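You operate a simulated robot arm through the tools that you are given. There is no shell and no other tool.

The job below is to be done with a simulated robot arm. You get a single attempt, and the scene is never put back.

Task
At the left station: brake on, mandrel free, latch pin out, latch up.
Fine: brake before mandrel; the spindle stays in and the arm stays shut.

Only the result counts: the job must be done as asked and must still hold three seconds after the hand-in. Knocking over, shifting, dropping, spilling or breaking anything else fails it.

Robot
A 7-joint arm with a two-finger parallel gripper, fixed in place. Base frame: the origin is on the floor under the middle of its stand, x ahead of it, y to its left, z up. Readings come in mm, rad, newtons and seconds.
With the tool pointing down near the work surface it reaches from about 360 to 800 mm from the base axis. Its first joint turns from -2.496 to 2.496 rad. Payload 3 kg.
The tool frame sits at the grasp point between the pads (the TCP): z along the fingers, y along the line on which they close. The tips reach 30 mm beyond it. Largest opening 110 mm; finger width 20, thickness 10; the body of the gripper, 48 by 112 mm, starts 55 mm behind the TCP.
Orientation is that of the tool frame in the base frame, as a unit quaternion [x, y, z, w]. With the fingers straight down and closing along the base's y, the tool's x points along the base's -x, its y along +y and its z along -z.

Tools
- The arm moves only by the tool servo_tool. Its argument "steps" is a list of rows, each a list of 3 entries, a list of its own where there are three numbers: the shift along the base's x, y, z in mm, then the turn, a rotation vector about the base's x, y, z in rad, then the opening in per cent of the stroke, from 0 (shut) to 100 (fully open). In form: [[[tx, ty, tz], [wx, wy, wz], gripper], ...]. A call has 1 to 20 rows; each row is the pose to reach, as a shift and turn from the pose commanded when the call began. Rows are played at 5 a second. More than 50 mm and 0.15 rad between two rows, or a gripper value outside its range, and nothing of the call is played. A pose out of reach is approached as far as the arm can. The call stops where the force on the tool passes 90 N (or 10 N more than at its start, if that is more) or the arm is blocked; 0.2 s more then pass. Each finger travels about 153 mm/s and halts on what it meets, pressing with about 36 N; the grip force reading is that of the motor and also rises with nothing between the fingers. The clock runs only during rows and for 0.2 s after the last one: add rows that repeat a pose to give the fingers time. The reply holds the time, the measured pose of the TCP, the force on the tool along the base axes, the opening and the grip force, in the units named above and with some noise, with the torque about the TCP (base axes, N m) and any sound that the robot's microphone picked up, and new pictures: "pictures" is both (left out), scene, wrist or none.
- Cameras (640 x 400 px; columns grow to the right, rows downward): "scene" is fixed at [49.1, -649.9, 1548.2]; the picture's right is [0.41, -0.91, 0.00], its down [-0.63, -0.29, -0.72] and it looks along [0.65, 0.30, -0.70] (base axes); focal length 296 px, centre (320, 200). "wrist" rides on the gripper at [72, 17, -103] in the tool frame; the picture's right is [-0.23, 0.97, 0.00], its down [-0.76, -0.18, -0.62] and it looks along [-0.61, -0.14, 0.78] (tool axes); focal length 222 px, centre (320, 200).
- lift_body(by): moves the trunk up (or, below 0, down) by that many mm; the arm rides with it, the base frame stays. It gives what a move gives, with no picture.
- pixel_to_xyz(camera, pixels): for up to 12 pixels [column, row] of the newest picture of that camera ("zoom" is the newest enlarged one), the place [x, y, z] in the base frame of the surface seen there, good to about 2 mm. It takes no simulated time.
- enlarge(camera, box): a new picture of the part [left, top, right, bottom] of that camera's present view, enlarged. It takes no simulated time.
- hand_in(): hands the job in; it is judged then, once.

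Leave the gripper open and the arm clear of the work at the hand-in unless told otherwise.

The tools are called after ">>>" as a command line: name --argument value ..., lists and objects as JSON in quotes. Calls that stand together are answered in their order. servo_tool: Moves the arm, as the interface text tells. Its arguments: {"type":"object","properties":{"steps":{"type":"array"},"pictures":{"type":"string","enum":["both","scene","wrist","none"]}},"required":["steps"]} The other tools are called the same way: lift_body (by) moves the trunk up or down; pixel_to_xyz (camera, pixels) gives the place of the surface under pixels of a picture; enlarge (camera, box) takes an enlarged picture of a part of a camera's view; hand_in () hands the job in.

At the start:

```text
t: 0.0
tcp_pos: [527.9, -84.0, 1263.1]
tcp_rot: [-0.001, 1.0, 0.0, 0.001]
ft_force: [0.1, 0.4, -0.6]
wrist_torque: [-0.01, 0.0, 0.0]
opening: 110.2
gripper_force: 0.0
trunk travel left (down, up): [-425.0, 65.0]
```

scene: 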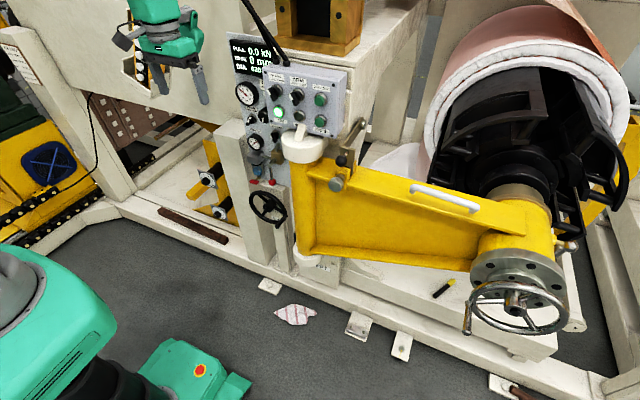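
wrist: 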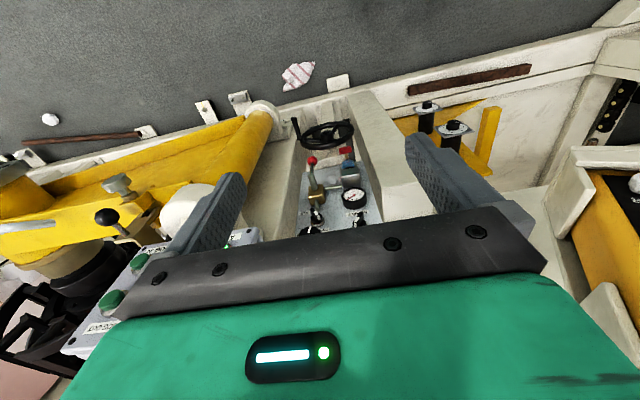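

I see a yellow arm with a handwheel on the right and a control panel with gauges, knobs and levers around (290,100). I'll take enlarged pictures of the panel and latch area before moving anything.

>>> enlarge --camera "scene" --box '[220, 30, 380, 130]'

>>> enlarge --camera "scene" --box '[220, 120, 380, 220]'

>>> enlarge --camera "wrist" --box '[60, 90, 380, 290]'

```text
4.00 times, centred on (300, 80) of scene
```

zoom: 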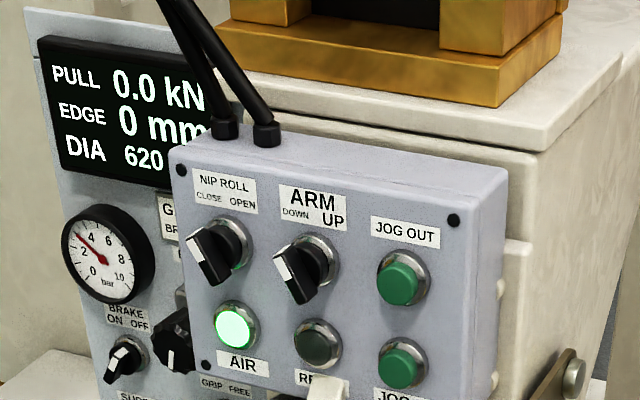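

```text
4.00 times, centred on (300, 170) of scene
```

zoom: 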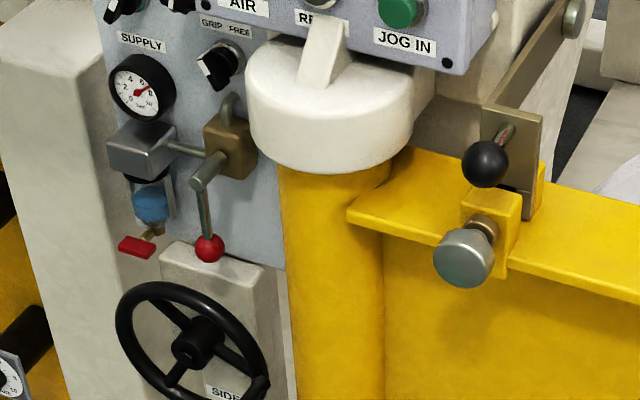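

```text
2.00 times, centred on (220, 190) of wrist
```

zoom: 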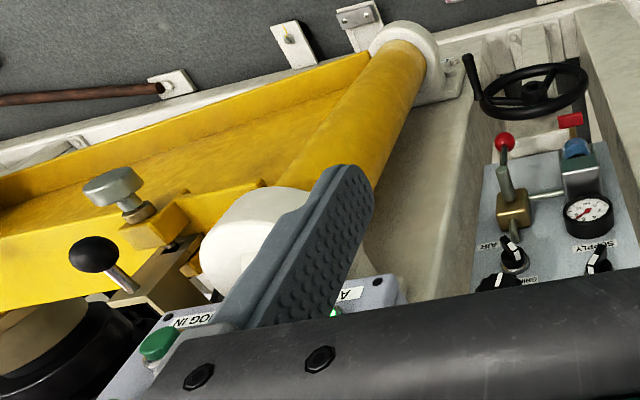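

The panel shows BRAKE ON/OFF, a GRIP/FREE knob, a red-ball valve, the silver latch pin and the black-ball latch. Before deciding which station is the left one, I'll look at the rest of the scene.

>>> enlarge --camera "scene" --box '[0, 0, 220, 137]'

>>> enlarge --camera "scene" --box '[0, 100, 220, 237]'

>>> enlarge --camera "scene" --box '[400, 150, 640, 300]'

>>> enlarge --camera "scene" --box '[225, 75, 305, 125]'

>>> enlarge --camera "scene" --box '[310, 110, 390, 200]'

```text
2.91 times, centred on (110, 68) of scene
```

zoom: 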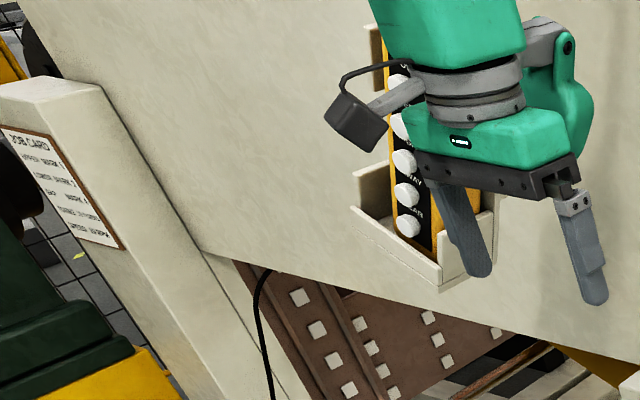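

```text
2.91 times, centred on (110, 168) of scene
```

zoom: 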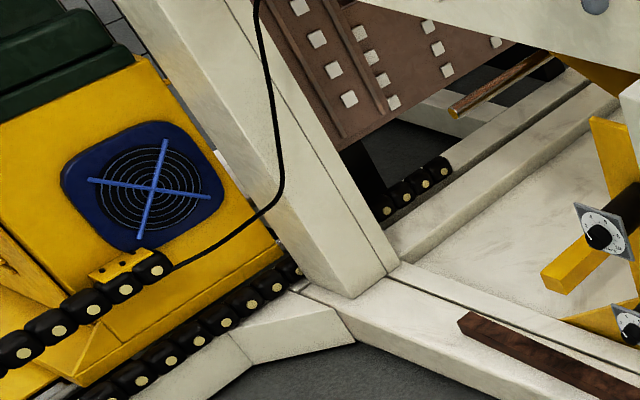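

```text
2.67 times, centred on (520, 225) of scene
```

zoom: 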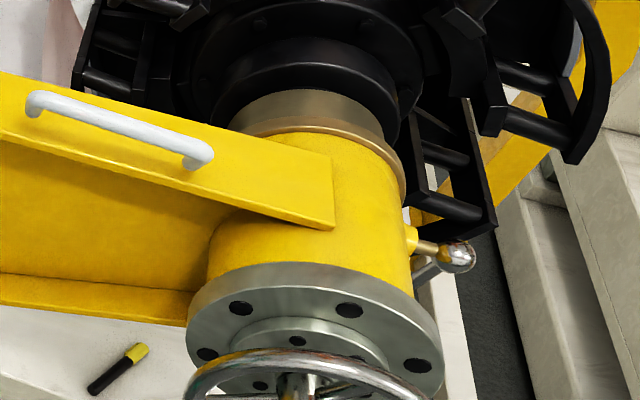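

```text
8.00 times, centred on (265, 100) of scene
```

zoom: 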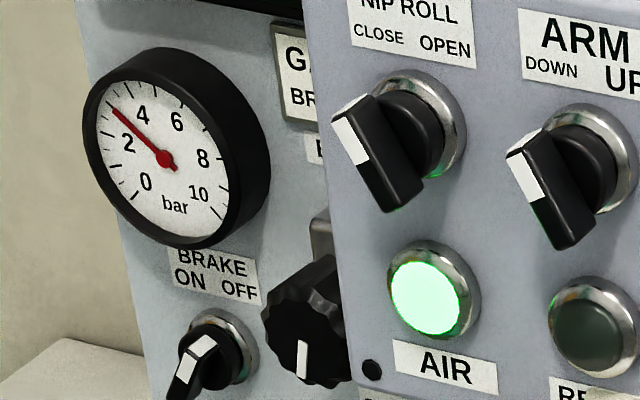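

```text
4.44 times, centred on (350, 155) of scene
```

zoom: 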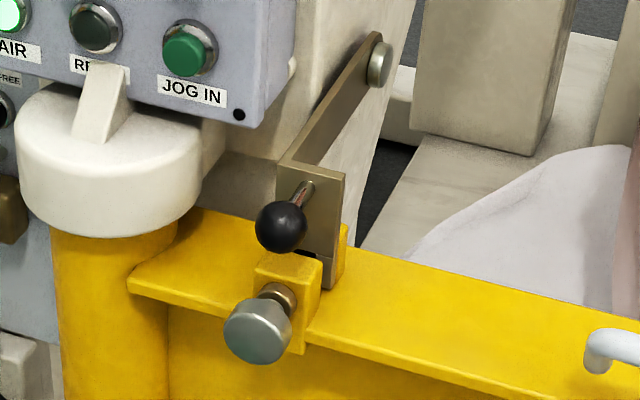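

The brake knob's white mark looks toward OFF and the mandrel knob looks toward GRIP. I'll read coordinates of the key parts and enlarge the job card.

>>> pixel_to_xyz --camera "scene" --pixels '[[251, 119], [275, 136], [336, 184], [342, 160], [364, 123], [262, 180], [252, 172], [245, 93], [268, 205], [308, 150], [320, 80], [256, 142]]'

>>> enlarge --camera "scene" --box '[0, 35, 56, 90]'

>>> enlarge --camera "scene" --box '[235, 110, 295, 150]'

>>> enlarge --camera "wrist" --box '[270, 110, 400, 240]'

```text
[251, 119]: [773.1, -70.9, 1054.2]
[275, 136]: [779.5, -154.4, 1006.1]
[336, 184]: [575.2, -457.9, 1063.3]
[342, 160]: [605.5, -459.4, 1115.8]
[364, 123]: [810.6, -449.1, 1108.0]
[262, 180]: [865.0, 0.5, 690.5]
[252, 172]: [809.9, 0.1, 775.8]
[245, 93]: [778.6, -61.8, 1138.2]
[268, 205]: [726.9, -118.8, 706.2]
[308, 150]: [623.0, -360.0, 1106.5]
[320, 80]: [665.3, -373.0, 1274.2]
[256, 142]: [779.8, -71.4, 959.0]
```

```text
7.27 times, centred on (28, 62) of scene
```

zoom: 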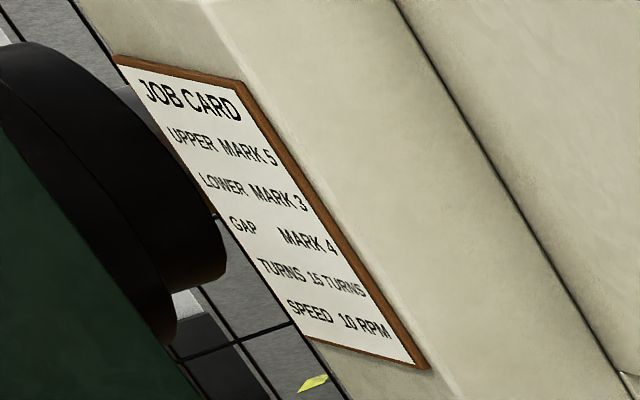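

```text
10.00 times, centred on (265, 130) of scene
```

zoom: 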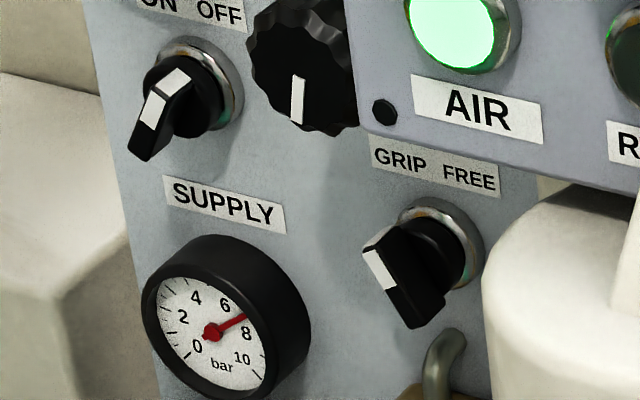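

```text
3.08 times, centred on (335, 175) of wrist
```

zoom: 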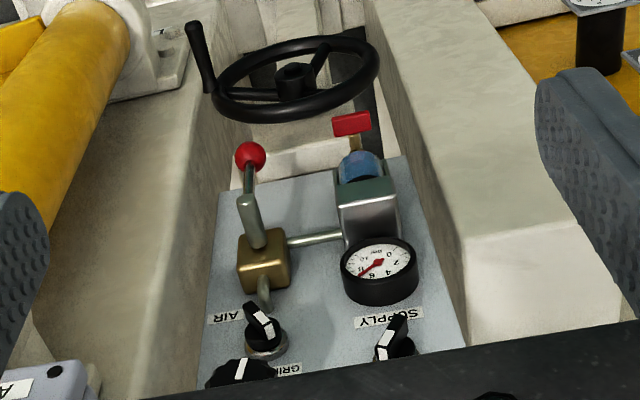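

Next I'll get the extents of the obstacles around the panel: pendant box corners, cables, posts and the pivot cap.

>>> pixel_to_xyz --camera "scene" --pixels '[[265, 70], [264, 113], [346, 73], [338, 134], [300, 155], [305, 125], [222, 145], [246, 20], [266, 20], [238, 120], [290, 180], [320, 40]]'

>>> pixel_to_xyz --camera "wrist" --pixels '[[312, 160], [318, 185], [349, 168], [354, 195], [316, 215], [358, 217], [270, 190], [400, 200], [150, 205], [106, 215], [116, 185], [310, 228]]'

>>> pixel_to_xyz --camera "scene" --pixels '[[262, 168], [271, 158], [275, 158], [332, 182], [340, 186], [350, 165], [345, 150], [375, 118], [351, 186], [410, 190], [515, 300], [500, 150]]'

```text
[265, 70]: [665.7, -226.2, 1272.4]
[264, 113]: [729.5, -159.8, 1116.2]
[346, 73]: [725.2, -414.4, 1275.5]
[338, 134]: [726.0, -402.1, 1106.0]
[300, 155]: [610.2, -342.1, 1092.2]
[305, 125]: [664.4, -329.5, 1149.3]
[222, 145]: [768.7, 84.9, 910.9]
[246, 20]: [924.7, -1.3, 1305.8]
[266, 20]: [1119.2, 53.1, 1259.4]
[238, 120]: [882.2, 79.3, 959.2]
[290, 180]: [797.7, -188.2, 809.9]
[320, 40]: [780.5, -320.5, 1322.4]
```

```text
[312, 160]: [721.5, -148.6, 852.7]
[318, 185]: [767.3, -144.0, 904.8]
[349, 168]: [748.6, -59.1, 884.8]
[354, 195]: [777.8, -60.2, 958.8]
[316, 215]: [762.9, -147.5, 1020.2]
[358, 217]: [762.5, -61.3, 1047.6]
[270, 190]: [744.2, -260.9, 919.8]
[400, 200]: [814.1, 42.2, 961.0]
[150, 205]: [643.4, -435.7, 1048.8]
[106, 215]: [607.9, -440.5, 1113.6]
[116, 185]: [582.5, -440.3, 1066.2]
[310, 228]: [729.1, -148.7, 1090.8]
```

```text
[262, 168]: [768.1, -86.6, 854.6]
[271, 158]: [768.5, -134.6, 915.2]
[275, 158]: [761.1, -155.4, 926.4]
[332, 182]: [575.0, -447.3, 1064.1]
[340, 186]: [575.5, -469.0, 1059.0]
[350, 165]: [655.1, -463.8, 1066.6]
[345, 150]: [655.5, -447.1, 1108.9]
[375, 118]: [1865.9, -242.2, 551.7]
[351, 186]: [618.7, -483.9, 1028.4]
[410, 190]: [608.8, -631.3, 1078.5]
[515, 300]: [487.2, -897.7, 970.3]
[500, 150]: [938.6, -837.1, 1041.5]
```

The panel face is at about x=790, the brake knob near (775,-65,1050), the mandrel knob near (775,-150,1010), the pendant box at y<-226 and x≥665, and the latch pin knob at (575,-458,1063). I'll lower the tool and pitch it so the wrist camera faces the panel, staying at x<600.

>>> servo_tool --steps '[[[0, 0, -40], [0, -0.13, 0], 100], [[10, 0, -80], [0, -0.26, 0], 100], [[20, 0, -120], [0, -0.39, 0], 100], [[25, -5, -150], [0, -0.52, 0], 100], [[30, -8, -180], [0, -0.65, 0], 100], [[35, -10, -210], [0, -0.78, 0], 100], [[40, -12, -230], [0, -0.9, 0], 100], [[40, -12, -230], [0, -0.9, 0], 100]]' --pictures "both"

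```text
t: 1.8
tcp_pos: [569.7, -97.4, 1033.4]
tcp_rot: [0.0, 0.901, -0.001, 0.434]
ft_force: [-0.4, -0.1, -0.6]
wrist_torque: [-0.03, 0.01, 0.0]
opening: 110.1
gripper_force: 0.1
trunk travel left (down, up): [-425.0, 65.0]
```

scene: 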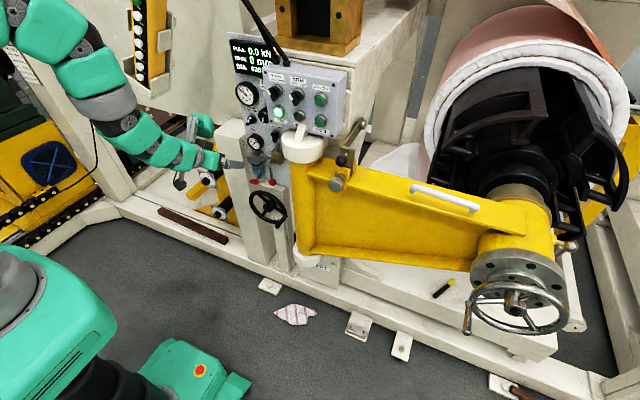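
wrist: 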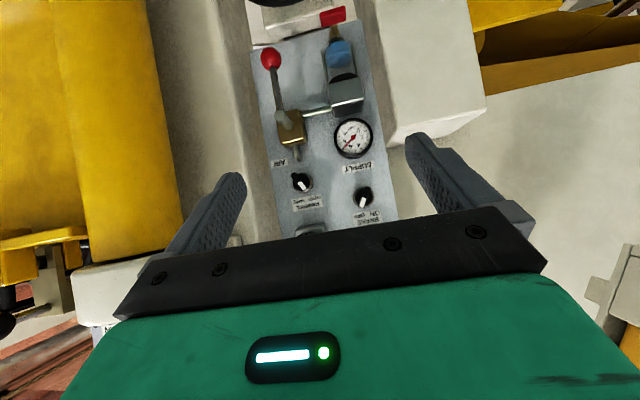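

The wrist view now faces the panel, upside down. I'll enlarge the knobs at about (302,183) and (362,197), and check their labels.

>>> enlarge --camera "wrist" --box '[260, 140, 400, 240]'

>>> enlarge --camera "wrist" --box '[240, 20, 400, 160]'

>>> enlarge --camera "wrist" --box '[0, 180, 200, 380]'

```text
4.00 times, centred on (330, 190) of wrist
```

zoom: 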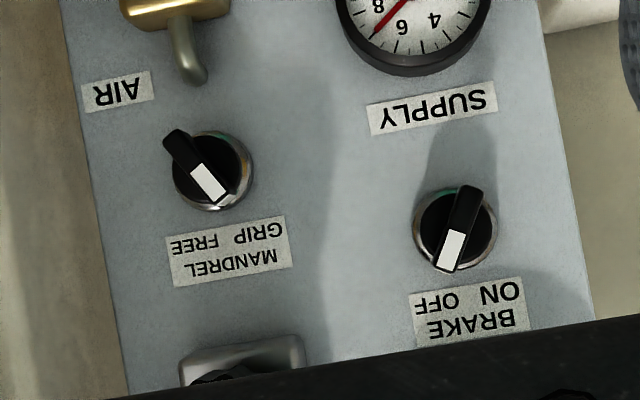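

```text
2.86 times, centred on (320, 90) of wrist
```

zoom: 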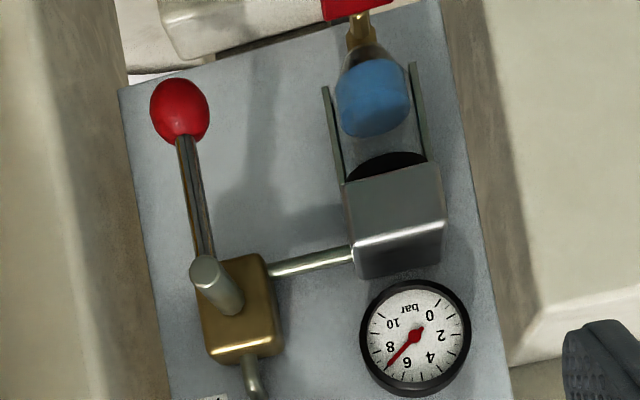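

```text
2.00 times, centred on (100, 280) of wrist
```

zoom: 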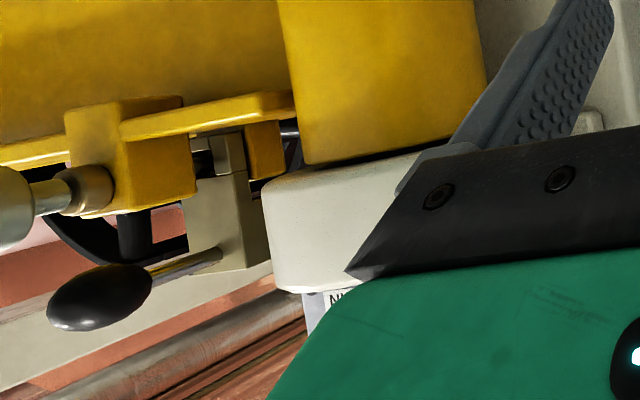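

Read upright, the BRAKE mark points up-right to OFF and the MANDREL mark points up-left to GRIP. I'll enlarge each knob tightly and measure the handle ends, handle tops and the panel plane.

>>> enlarge --camera "wrist" --box '[346, 180, 378, 220]'

>>> pixel_to_xyz --camera "wrist" --pixels '[[363, 188], [362, 205], [363, 196], [360, 204], [350, 205], [374, 190], [380, 220], [352, 180], [358, 190], [369, 199]]'

>>> pixel_to_xyz --camera "wrist" --pixels '[[303, 175], [305, 185], [311, 187], [301, 178], [313, 175], [290, 185], [320, 160], [290, 160], [308, 191], [312, 235], [265, 190], [250, 160]]'

```text
10.00 times, centred on (362, 200) of wrist
```

zoom: 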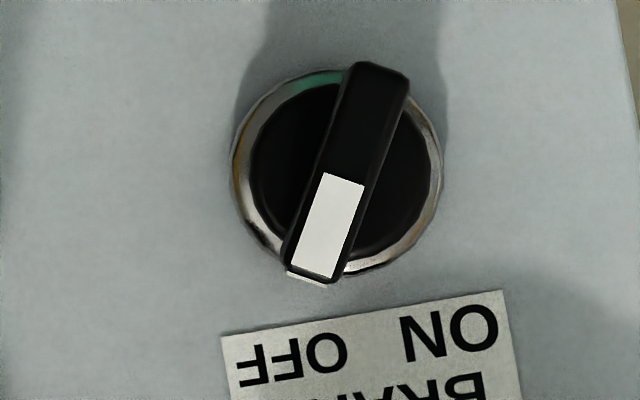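

```text
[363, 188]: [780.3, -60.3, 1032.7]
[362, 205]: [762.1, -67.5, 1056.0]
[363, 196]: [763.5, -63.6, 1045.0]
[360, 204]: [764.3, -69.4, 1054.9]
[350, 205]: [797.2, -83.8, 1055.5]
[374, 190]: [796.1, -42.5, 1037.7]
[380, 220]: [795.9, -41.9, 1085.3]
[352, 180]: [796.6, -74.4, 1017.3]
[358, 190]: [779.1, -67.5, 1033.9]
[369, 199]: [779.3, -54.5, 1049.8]
```

```text
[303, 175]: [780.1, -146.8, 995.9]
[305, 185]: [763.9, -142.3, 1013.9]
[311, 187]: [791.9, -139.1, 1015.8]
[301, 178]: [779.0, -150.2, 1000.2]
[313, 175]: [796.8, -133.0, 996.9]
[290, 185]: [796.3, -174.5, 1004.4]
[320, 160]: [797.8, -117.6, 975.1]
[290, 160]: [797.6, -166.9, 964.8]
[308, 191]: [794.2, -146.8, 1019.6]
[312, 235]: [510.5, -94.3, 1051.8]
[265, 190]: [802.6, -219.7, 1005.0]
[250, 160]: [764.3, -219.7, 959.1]
```

>>> pixel_to_xyz --camera "zoom" --pixels '[[378, 80], [385, 95], [345, 165], [318, 262], [330, 225], [345, 190], [300, 255], [335, 262], [400, 90], [280, 200], [410, 200], [345, 270]]'

>>> enlarge --camera "wrist" --box '[286, 163, 318, 203]'

```text
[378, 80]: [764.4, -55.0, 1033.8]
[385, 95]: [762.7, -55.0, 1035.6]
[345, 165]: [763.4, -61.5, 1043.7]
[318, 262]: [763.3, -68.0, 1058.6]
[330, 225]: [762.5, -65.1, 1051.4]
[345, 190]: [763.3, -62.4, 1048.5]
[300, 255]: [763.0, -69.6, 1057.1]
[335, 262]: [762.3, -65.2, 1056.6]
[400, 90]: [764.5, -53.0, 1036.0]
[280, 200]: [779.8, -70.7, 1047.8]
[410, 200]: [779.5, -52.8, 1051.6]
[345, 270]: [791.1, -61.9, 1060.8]
```

```text
10.00 times, centred on (302, 183) of wrist
```

zoom: 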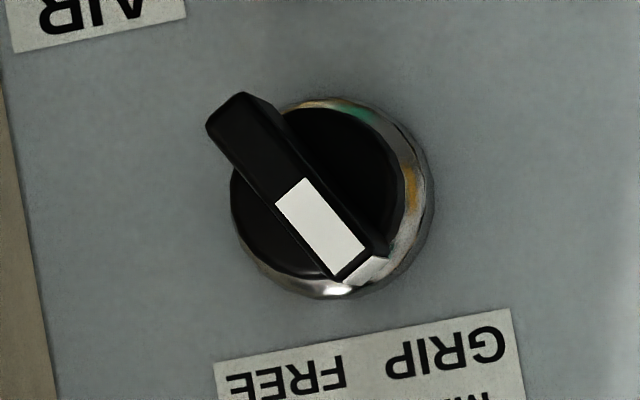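

>>> pixel_to_xyz --camera "zoom" --pixels '[[222, 125], [245, 100], [215, 110], [285, 195], [300, 190], [320, 225], [350, 240], [345, 260], [335, 265], [355, 250], [250, 200], [380, 190]]'

```text
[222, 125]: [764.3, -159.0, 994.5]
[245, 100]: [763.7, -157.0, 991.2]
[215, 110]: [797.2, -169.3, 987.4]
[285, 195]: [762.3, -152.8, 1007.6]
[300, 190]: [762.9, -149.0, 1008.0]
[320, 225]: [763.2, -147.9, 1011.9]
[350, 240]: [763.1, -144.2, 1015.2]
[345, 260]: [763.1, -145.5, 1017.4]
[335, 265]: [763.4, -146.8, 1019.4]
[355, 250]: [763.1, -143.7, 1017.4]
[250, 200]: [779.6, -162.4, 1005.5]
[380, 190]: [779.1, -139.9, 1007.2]
```

The brake handle runs from (-54,1033.5) to (-67.5,1058.5), centre y=-61, z=1046, tilted 28° right, spanning x=763–779.5. The mandrel handle is its mirror image, centred at y=-151, z=1006. I'll level the tool toward +x in front of the brake knob, with the fingers partly closed.

>>> servo_tool --steps '[[[10, 5, 0], [0, -0.13, 0], 70], [[20, 12, 4], [0, -0.26, 0], 50], [[35, 20, 8], [0, -0.4, 0], 33], [[50, 28, 11], [0, -0.54, 0], 33], [[70, 35, 13], [0, -0.671, 0], 33], [[70, 35, 13], [0, -0.671, 0], 33]]' --pictures "both"

```text
t: 3.2
tcp_pos: [638.5, -62.5, 1045.2]
tcp_rot: [0.0, 0.707, 0.0, 0.707]
ft_force: [0.4, -0.3, -0.4]
wrist_torque: [0.0, 0.01, 0.04]
opening: 36.3
gripper_force: 0.2
out of reach, approached as far as the arm can: row 1, 2, 3, 4
trunk travel left (down, up): [-425.0, 65.0]
```

scene: 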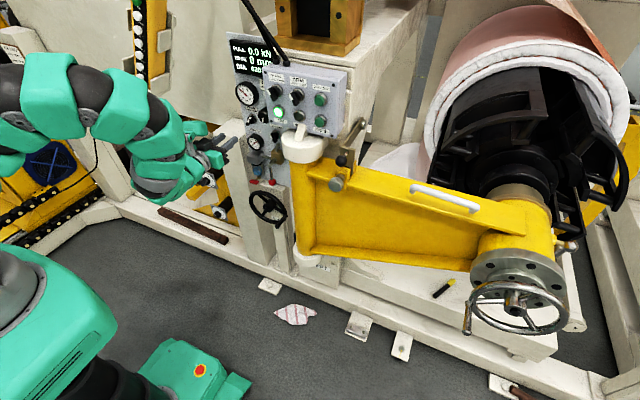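
wrist: 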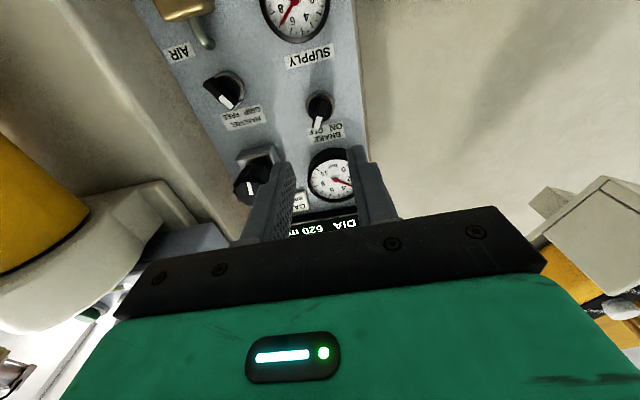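

The tool is level. I'll turn it +0.49 rad about x so the closing line is square to the brake handle, and move up to x=700.

>>> servo_tool --steps '[[[15, 0, 0], [0.13, 0, 0], 33], [[30, 0, 0], [0.26, 0, 0], 33], [[45, 0, 0], [0.38, 0, 0], 33], [[62, 1, 0.5], [0.49, 0, 0], 33], [[62, 1, 0.5], [0.49, 0, 0], 33]]' --pictures "both"

```text
t: 4.4
tcp_pos: [700.3, -59.0, 1045.7]
tcp_rot: [0.172, 0.686, 0.171, 0.686]
ft_force: [-0.7, 0.3, -0.1]
wrist_torque: [-0.01, -0.03, 0.04]
opening: 36.6
gripper_force: 0.1
trunk travel left (down, up): [-425.0, 65.0]
```

scene: 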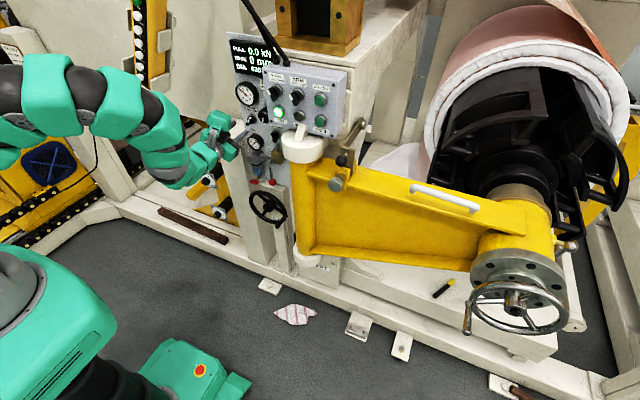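
wrist: 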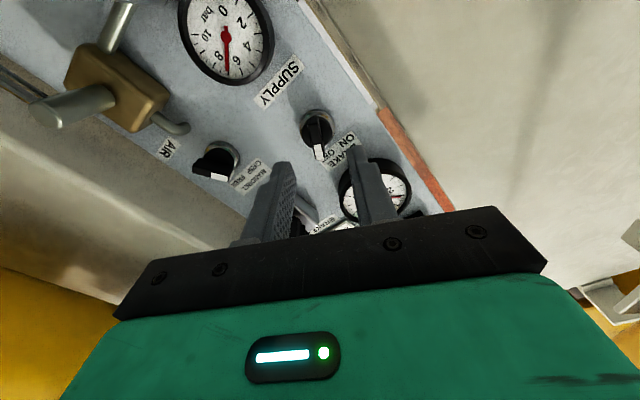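

The handle lines up along the tool in the wrist view at (318,130). I'll advance 46 mm so the tips straddle the handle, with the tips ending near x=776.

>>> servo_tool --steps '[[[15, -1, 0], [0, 0, 0], 33], [[30, -1, 0], [0, 0, 0], 33], [[46, -1, 0], [0, 0, 0], 33], [[46, -1, 0], [0, 0, 0], 33]]' --pictures "both"

```text
t: 5.4
tcp_pos: [747.9, -60.6, 1046.6]
tcp_rot: [0.172, 0.686, 0.172, 0.686]
ft_force: [-0.9, -0.5, -0.2]
wrist_torque: [0.0, 0.05, 0.04]
opening: 36.2
gripper_force: 0.0
trunk travel left (down, up): [-425.0, 65.0]
```

scene: 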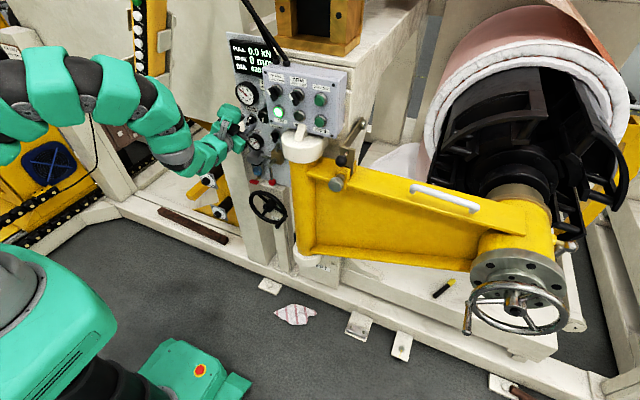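
wrist: 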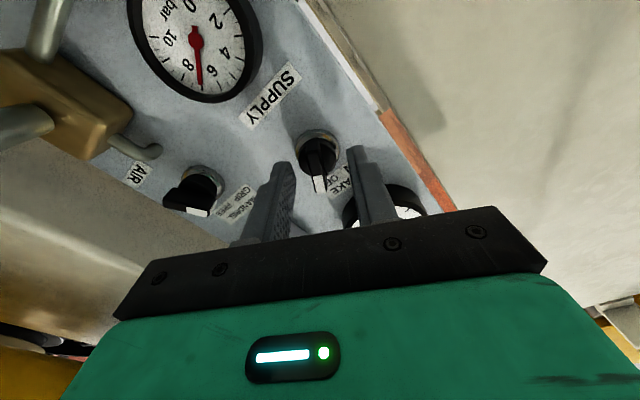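

No contact so far. I'll zoom in to confirm the fingertips are on both sides of the handle before closing.

>>> enlarge --camera "wrist" --box '[250, 110, 410, 230]'

>>> enlarge --camera "scene" --box '[210, 90, 290, 150]'

```text
3.33 times, centred on (330, 170) of wrist
```

zoom: 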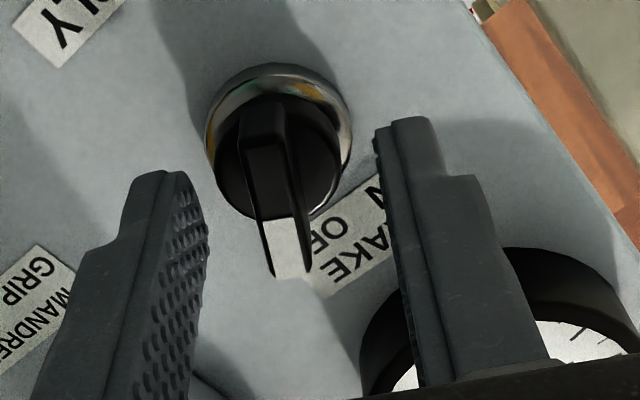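

```text
6.67 times, centred on (250, 120) of scene
```

zoom: 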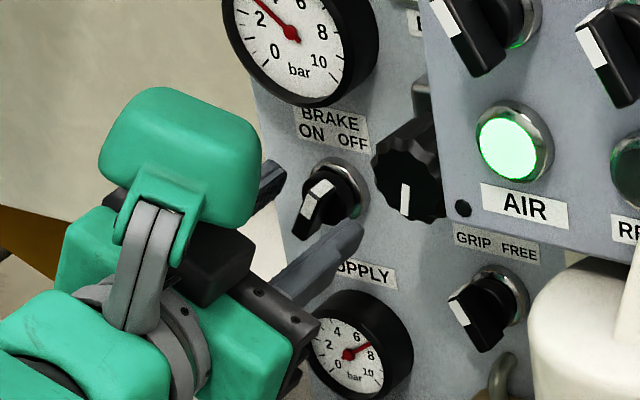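

The fingers straddle the handle sideways, but I'm unsure of the depth. I'll measure the fingertip ends and the handle face in this view.

>>> enlarge --camera "wrist" --box '[250, 110, 410, 230]'

>>> pixel_to_xyz --camera "wrist" --pixels '[[283, 165], [355, 150], [316, 160], [320, 172], [313, 145], [316, 150], [321, 190], [318, 180], [280, 200], [365, 200]]'

```text
3.33 times, centred on (330, 170) of wrist
```

zoom: 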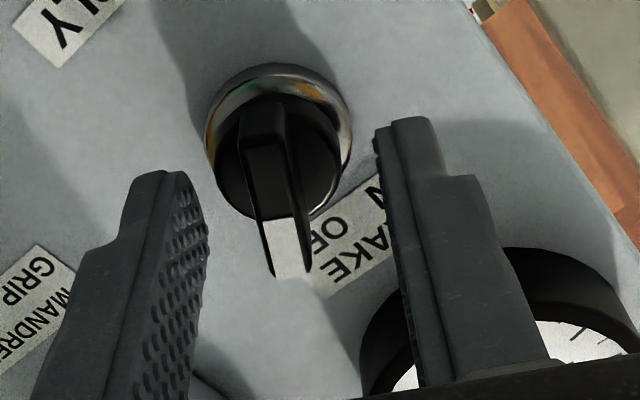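

```text
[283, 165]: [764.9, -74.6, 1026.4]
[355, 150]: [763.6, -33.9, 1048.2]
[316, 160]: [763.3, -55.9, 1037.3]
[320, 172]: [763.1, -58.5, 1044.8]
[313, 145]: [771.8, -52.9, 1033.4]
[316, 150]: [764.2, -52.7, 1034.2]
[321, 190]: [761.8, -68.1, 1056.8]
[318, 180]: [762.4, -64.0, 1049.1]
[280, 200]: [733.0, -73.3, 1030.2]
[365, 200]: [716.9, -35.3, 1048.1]
```

The tips overlap the handle face in depth (tips past x≈768, face at 763) and sit evenly on both sides. I'll close on the handle here.

>>> servo_tool --steps '[[[1, 0, 0], [0, 0, 0], 20], [[1, 0, 0], [0, 0, 0], 0], [[1, 0, 0], [0, 0, 0], 0]]' --pictures "wrist"

```text
t: 6.2
tcp_pos: [748.7, -61.3, 1045.1]
tcp_rot: [0.172, 0.687, 0.171, 0.685]
ft_force: [-3.2, -10.5, -9.2]
wrist_torque: [-0.05, -0.04, -0.25]
opening: 8.8
gripper_force: 45.1
trunk travel left (down, up): [-425.0, 65.0]
```

wrist: 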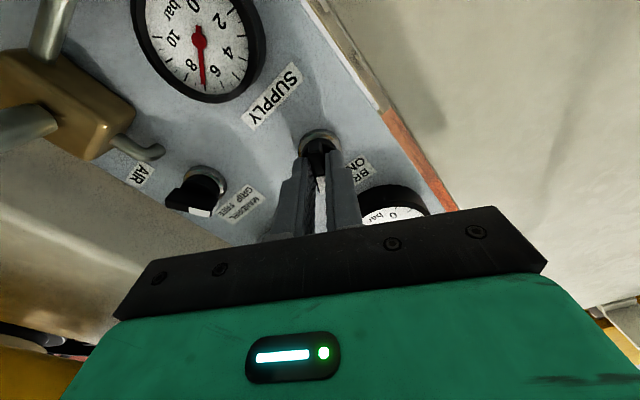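

The handle is gripped at an 8.8 mm opening. Now I'll turn it counter-clockwise as seen from the front, -1.0 rad about x, from OFF to ON.

>>> servo_tool --steps '[[[1, 0, 0], [-0.13, 0, 0], 0], [[1, 0, 0], [-0.26, 0, 0], 0], [[1, 0, 0], [-0.39, 0, 0], 0], [[1, 0, 0], [-0.52, 0, 0], 0], [[1, 0, 0], [-0.65, 0, 0], 0], [[1, 0, 0], [-0.78, 0, 0], 0], [[1, 0, 0], [-0.9, 0, 0], 0], [[1, 0, 0], [-1.0, 0, 0], 0], [[1, 0, 0], [-1.0, 0, 0], 0]]' --pictures "both"

```text
t: 8.2
tcp_pos: [749.3, -61.6, 1044.7]
tcp_rot: [-0.178, 0.685, -0.179, 0.683]
ft_force: [-13.9, -12.4, -24.1]
wrist_torque: [-0.01, 0.54, -0.37]
opening: 8.8
gripper_force: 44.7
trunk travel left (down, up): [-425.0, 65.0]
```

scene: 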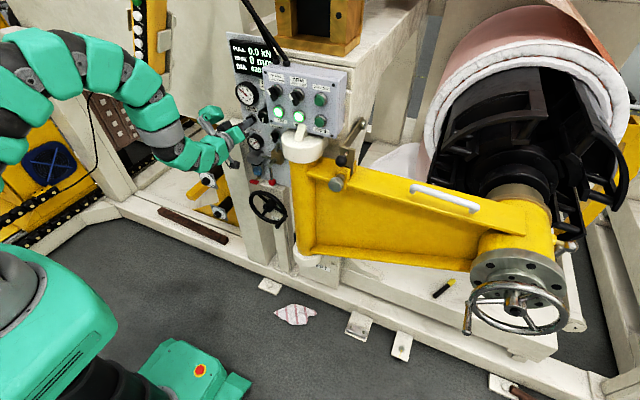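
wrist: 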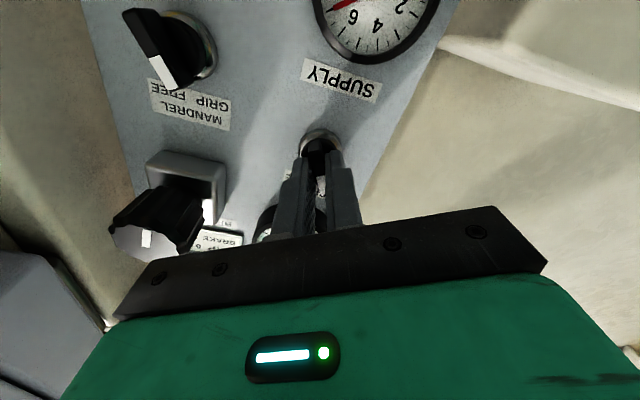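

The handle turned with the grip, and the pendant's second light at (299,116) is now green. I'll release and back off straight along -x, then check the brake knob.

>>> servo_tool --steps '[[[0, 0, 0], [0, 0, 0], 20], [[0, 0, 0], [0, 0, 0], 33], [[-15, 0, 0], [0, 0, 0], 33], [[-35, 0, 0], [0, 0, 0], 33], [[-60, 0, 0], [0, 0, 0], 33], [[-60, 0, 0], [0, 0, 0], 33]]' --pictures "both"

>>> enlarge --camera "wrist" --box '[180, 20, 420, 240]'

>>> enlarge --camera "scene" --box '[225, 70, 325, 160]'

```text
t: 9.6
tcp_pos: [688.0, -60.6, 1045.5]
tcp_rot: [-0.178, 0.684, -0.178, 0.684]
ft_force: [0.0, -0.3, 0.3]
wrist_torque: [0.01, 0.01, 0.01]
opening: 36.1
gripper_force: 0.0
trunk travel left (down, up): [-425.0, 65.0]
```

scene: 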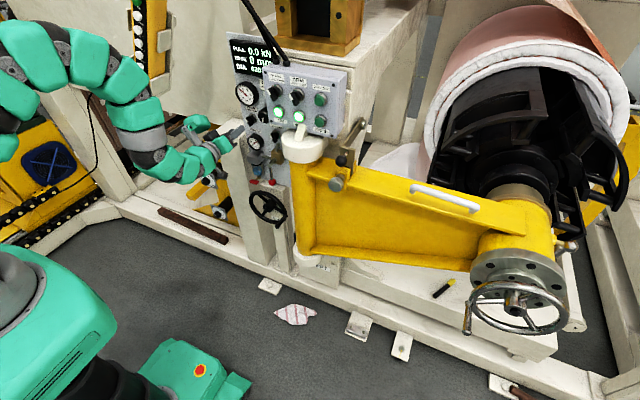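
wrist: 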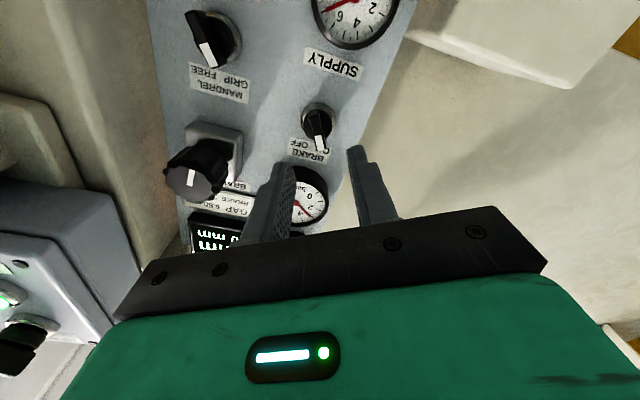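

```text
1.82 times, centred on (300, 130) of wrist
```

zoom: 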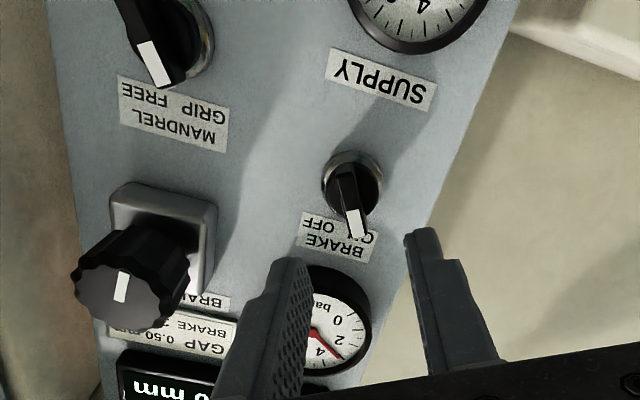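

```text
4.44 times, centred on (275, 115) of scene
```

zoom: 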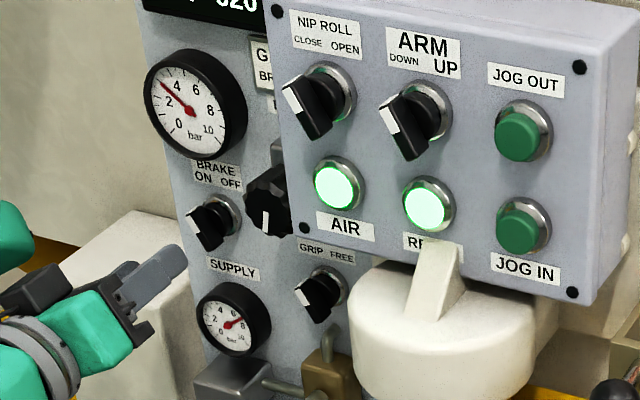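

The brake handle now points to ON, and the right-hand pendant lamp stays lit. Next is the mandrel knob at (y=-151, z=1006), whose handle tilt matches the present tool turn. I'll shift sideways and down at constant x.

>>> servo_tool --steps '[[[0, -30, -13], [0, 0, 0], 33], [[0, -60, -26], [0, 0, 0], 33], [[0, -90, -39], [0.01, 0, 0], 33], [[12, -90, -39], [0.02, 0, 0], 33], [[12, -90, -39], [0.02, 0, 0], 33]]' --pictures "both"

>>> enlarge --camera "wrist" --box '[230, 70, 410, 220]'

```text
t: 10.8
tcp_pos: [700.8, -152.4, 1006.1]
tcp_rot: [-0.172, 0.686, -0.171, 0.686]
ft_force: [0.6, 0.1, -0.8]
wrist_torque: [0.0, 0.0, 0.0]
opening: 36.4
gripper_force: 0.0
trunk travel left (down, up): [-425.0, 65.0]
```

scene: 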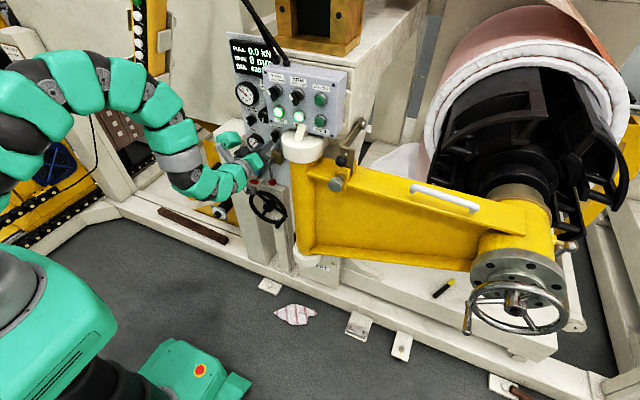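
wrist: 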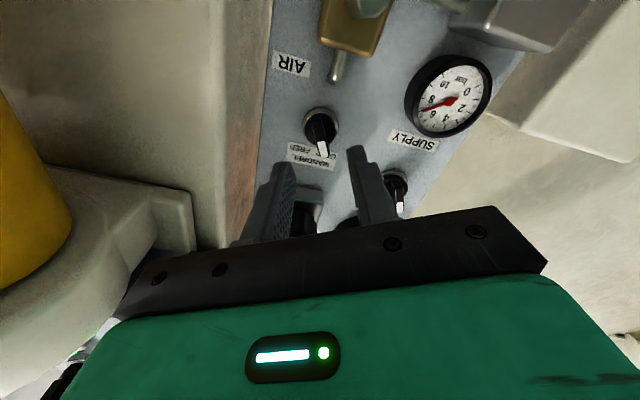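

```text
2.67 times, centred on (320, 145) of wrist
```

zoom: 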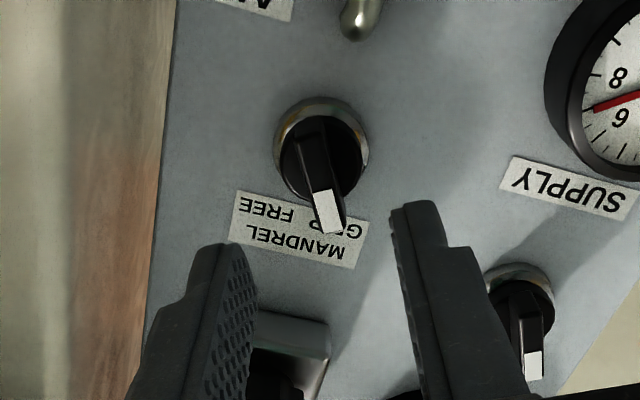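

The handle sits centred between the fingers at (321,136). I'll advance 47 mm and check before closing.

>>> servo_tool --steps '[[[15, 0, 0], [0, 0, 0], 33], [[31, 0, 0], [0, 0, 0], 33], [[47, 0, 0], [0, 0, 0], 33], [[47, 0, 0], [0, 0, 0], 33]]' --pictures "both"

>>> enlarge --camera "wrist" --box '[240, 110, 400, 230]'

```text
t: 11.8
tcp_pos: [748.2, -152.3, 1006.2]
tcp_rot: [-0.171, 0.687, -0.171, 0.686]
ft_force: [0.0, 0.0, 0.5]
wrist_torque: [-0.03, -0.02, -0.02]
opening: 36.1
gripper_force: 0.0
trunk travel left (down, up): [-425.0, 65.0]
```

scene: 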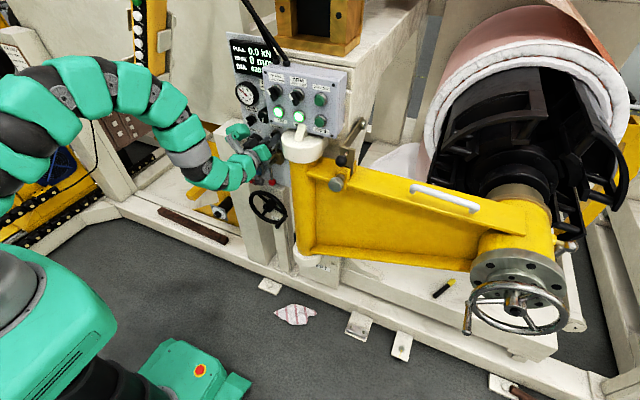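
wrist: 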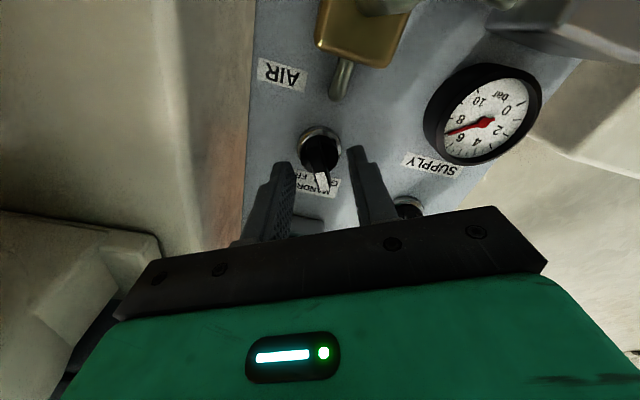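

```text
3.33 times, centred on (320, 170) of wrist
```

zoom: 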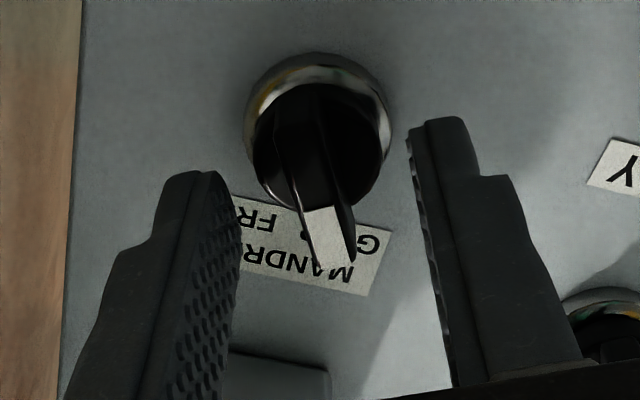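

The fingers straddle the MANDREL handle. I'll close on it.

>>> servo_tool --steps '[[[0, 0, 0], [0, 0, 0], 20], [[0, 0, 0], [0, 0, 0], 0], [[0, 0, 0], [0, 0, 0], 0]]' --pictures "wrist"

```text
t: 12.6
tcp_pos: [747.8, -151.4, 1007.9]
tcp_rot: [-0.172, 0.686, -0.171, 0.686]
ft_force: [-1.1, 0.0, -2.2]
wrist_torque: [0.04, 0.11, -0.05]
opening: 8.6
gripper_force: 44.4
trunk travel left (down, up): [-425.0, 65.0]
```

wrist: 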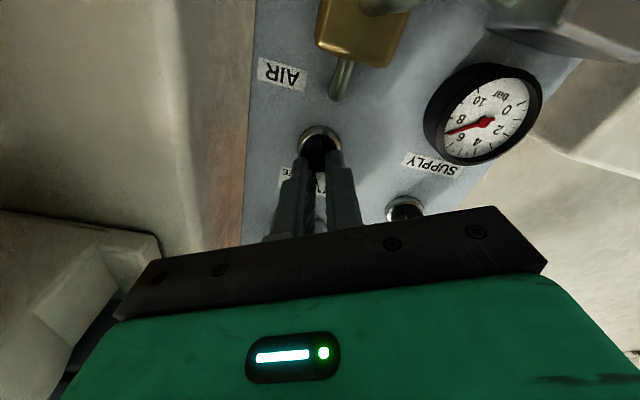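

Gripped at 8.6 mm with little side force. I'll turn +1.0 rad about x (clockwise from the front), GRIP to FREE.

>>> servo_tool --steps '[[[0, 0, 0], [0.13, 0, 0], 0], [[0, 0, 0], [0.26, 0, 0], 0], [[0, 0, 0], [0.39, 0, 0], 0], [[0, 0, 0], [0.52, 0, 0], 0], [[0, 0, 0], [0.65, 0, 0], 0], [[0, 0, 0], [0.78, 0, 0], 0], [[0, 0, 0], [0.9, 0, 0], 0], [[0, 0, 0], [1.0, 0, 0], 0], [[0, 0, 0], [1.0, 0, 0], 0]]' --pictures "both"

```text
t: 14.6
tcp_pos: [748.1, -152.4, 1007.4]
tcp_rot: [0.18, 0.684, 0.178, 0.684]
ft_force: [-4.2, -12.7, -6.8]
wrist_torque: [-0.03, -0.47, -0.54]
opening: 8.8
gripper_force: 44.5
trunk travel left (down, up): [-425.0, 65.0]
```

scene: 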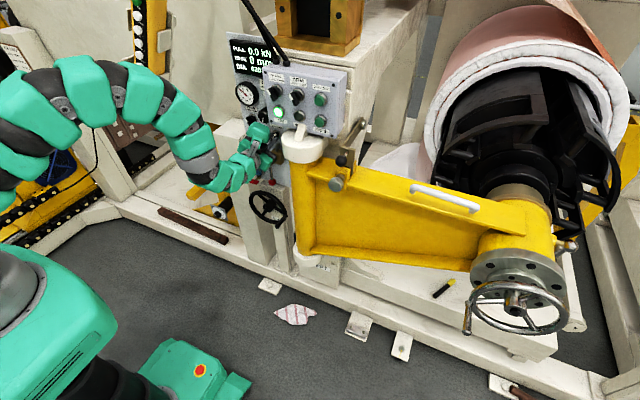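
wrist: 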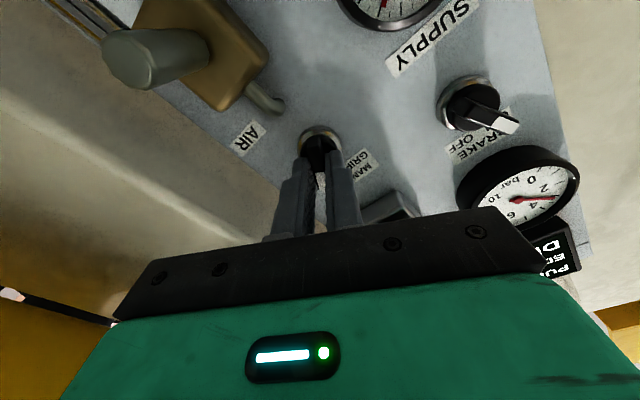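

The mandrel jaws at (520,140) have drawn in, and the second lamp went out as expected for a freed mandrel. I'll release, back off along -x and verify both knobs.

>>> servo_tool --steps '[[[0, 0, 0], [0, 0, 0], 20], [[0, 0, 0], [0, 0, 0], 33], [[-15, 0, 0], [0, 0, 0], 33], [[-35, 0, 0], [0, 0, 0], 33], [[-65, 0, 0], [-0.1, 0, 0], 33], [[-100, 0, 0], [-0.25, 0, 0], 33], [[-130, 0, 0], [-0.38, 0, 0], 33], [[-160, 0, 0], [-0.51, 0, 0], 33], [[-160, 0, 0], [-0.51, 0, 0], 33]]' --pictures "both"

>>> enlarge --camera "wrist" --box '[220, 40, 420, 200]'

>>> enlarge --camera "scene" --box '[225, 70, 325, 160]'

```text
t: 16.6
tcp_pos: [586.0, -149.7, 1006.9]
tcp_rot: [0.0, 0.707, 0.0, 0.707]
ft_force: [0.0, 0.4, 0.5]
wrist_torque: [-0.04, -0.01, 0.02]
opening: 36.4
gripper_force: 0.1
trunk travel left (down, up): [-425.0, 65.0]
```

scene: 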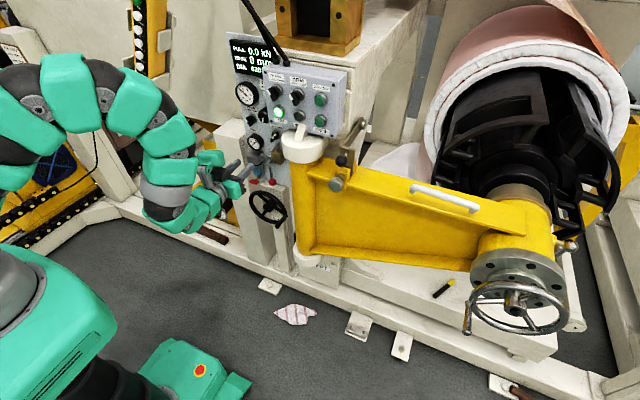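
wrist: 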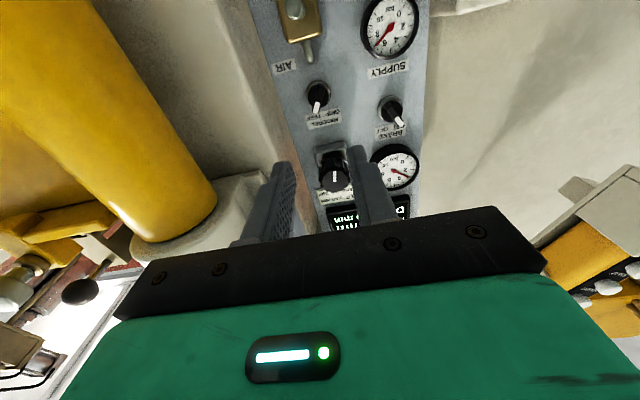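

```text
2.50 times, centred on (320, 120) of wrist
```

zoom: 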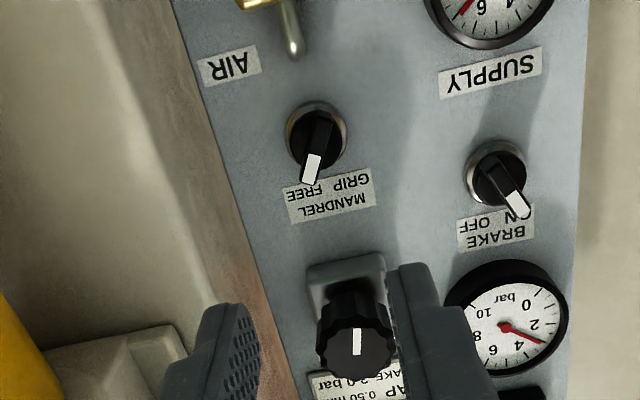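

```text
4.44 times, centred on (275, 115) of scene
```

zoom: 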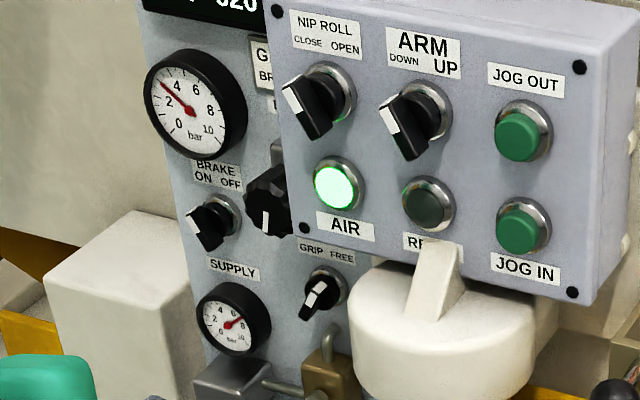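

Both knobs read correctly: BRAKE to ON, MANDREL to FREE. Now I'll measure the latch and pin assembly near scene (345,160).

>>> enlarge --camera "scene" --box '[320, 110, 384, 200]'

>>> pixel_to_xyz --camera "scene" --pixels '[[362, 118], [359, 127], [350, 140], [345, 148], [342, 155], [346, 162], [352, 150], [352, 162], [347, 170], [343, 178], [353, 174], [338, 172]]'

```text
4.44 times, centred on (352, 155) of scene
```

zoom: 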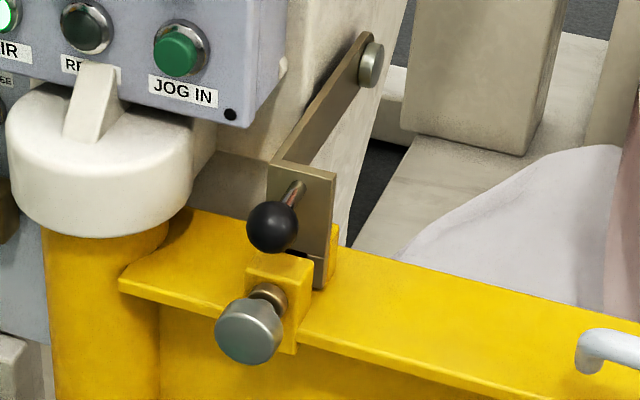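

```text
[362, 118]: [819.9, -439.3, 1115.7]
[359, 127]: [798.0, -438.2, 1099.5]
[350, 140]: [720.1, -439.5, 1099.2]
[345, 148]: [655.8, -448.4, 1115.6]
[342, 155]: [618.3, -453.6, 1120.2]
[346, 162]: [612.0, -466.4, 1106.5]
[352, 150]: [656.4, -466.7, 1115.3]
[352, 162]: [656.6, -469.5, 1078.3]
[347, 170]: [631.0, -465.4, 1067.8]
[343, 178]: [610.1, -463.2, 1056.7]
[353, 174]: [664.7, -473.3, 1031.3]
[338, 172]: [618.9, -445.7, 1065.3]
```

The latch pivots near (813,-445,1106), its front plate is at x≈655, the ball handle is near (605,-459,1113), and the pin knob faces -x at (575,-458,1063). Next I'll check the front extents of the pivot cap, post and boom before crossing over.

>>> pixel_to_xyz --camera "scene" --pixels '[[285, 145], [283, 155], [290, 160], [302, 162], [315, 160], [300, 185], [310, 200], [320, 175], [380, 200], [430, 200], [470, 210], [340, 220]]'

>>> pixel_to_xyz --camera "zoom" --pixels '[[250, 320], [222, 330], [265, 300], [275, 290], [250, 345], [270, 215], [255, 235], [285, 235], [295, 195], [275, 270], [290, 280], [320, 265]]'

```text
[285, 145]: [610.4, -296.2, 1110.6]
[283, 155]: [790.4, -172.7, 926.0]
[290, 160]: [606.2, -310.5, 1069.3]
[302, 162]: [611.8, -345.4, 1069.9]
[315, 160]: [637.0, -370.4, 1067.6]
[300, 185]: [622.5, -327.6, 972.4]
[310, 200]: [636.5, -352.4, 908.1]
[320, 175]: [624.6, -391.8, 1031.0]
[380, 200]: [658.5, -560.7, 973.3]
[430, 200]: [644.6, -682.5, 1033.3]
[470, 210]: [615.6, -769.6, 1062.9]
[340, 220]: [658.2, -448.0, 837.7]
```

```text
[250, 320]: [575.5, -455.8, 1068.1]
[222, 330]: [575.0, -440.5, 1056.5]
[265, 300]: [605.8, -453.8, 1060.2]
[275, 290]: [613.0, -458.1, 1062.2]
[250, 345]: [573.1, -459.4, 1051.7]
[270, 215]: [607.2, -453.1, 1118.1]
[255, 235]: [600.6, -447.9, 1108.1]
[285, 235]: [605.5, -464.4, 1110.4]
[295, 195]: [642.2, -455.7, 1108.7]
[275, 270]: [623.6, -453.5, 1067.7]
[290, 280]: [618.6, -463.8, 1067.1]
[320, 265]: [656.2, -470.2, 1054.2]
```

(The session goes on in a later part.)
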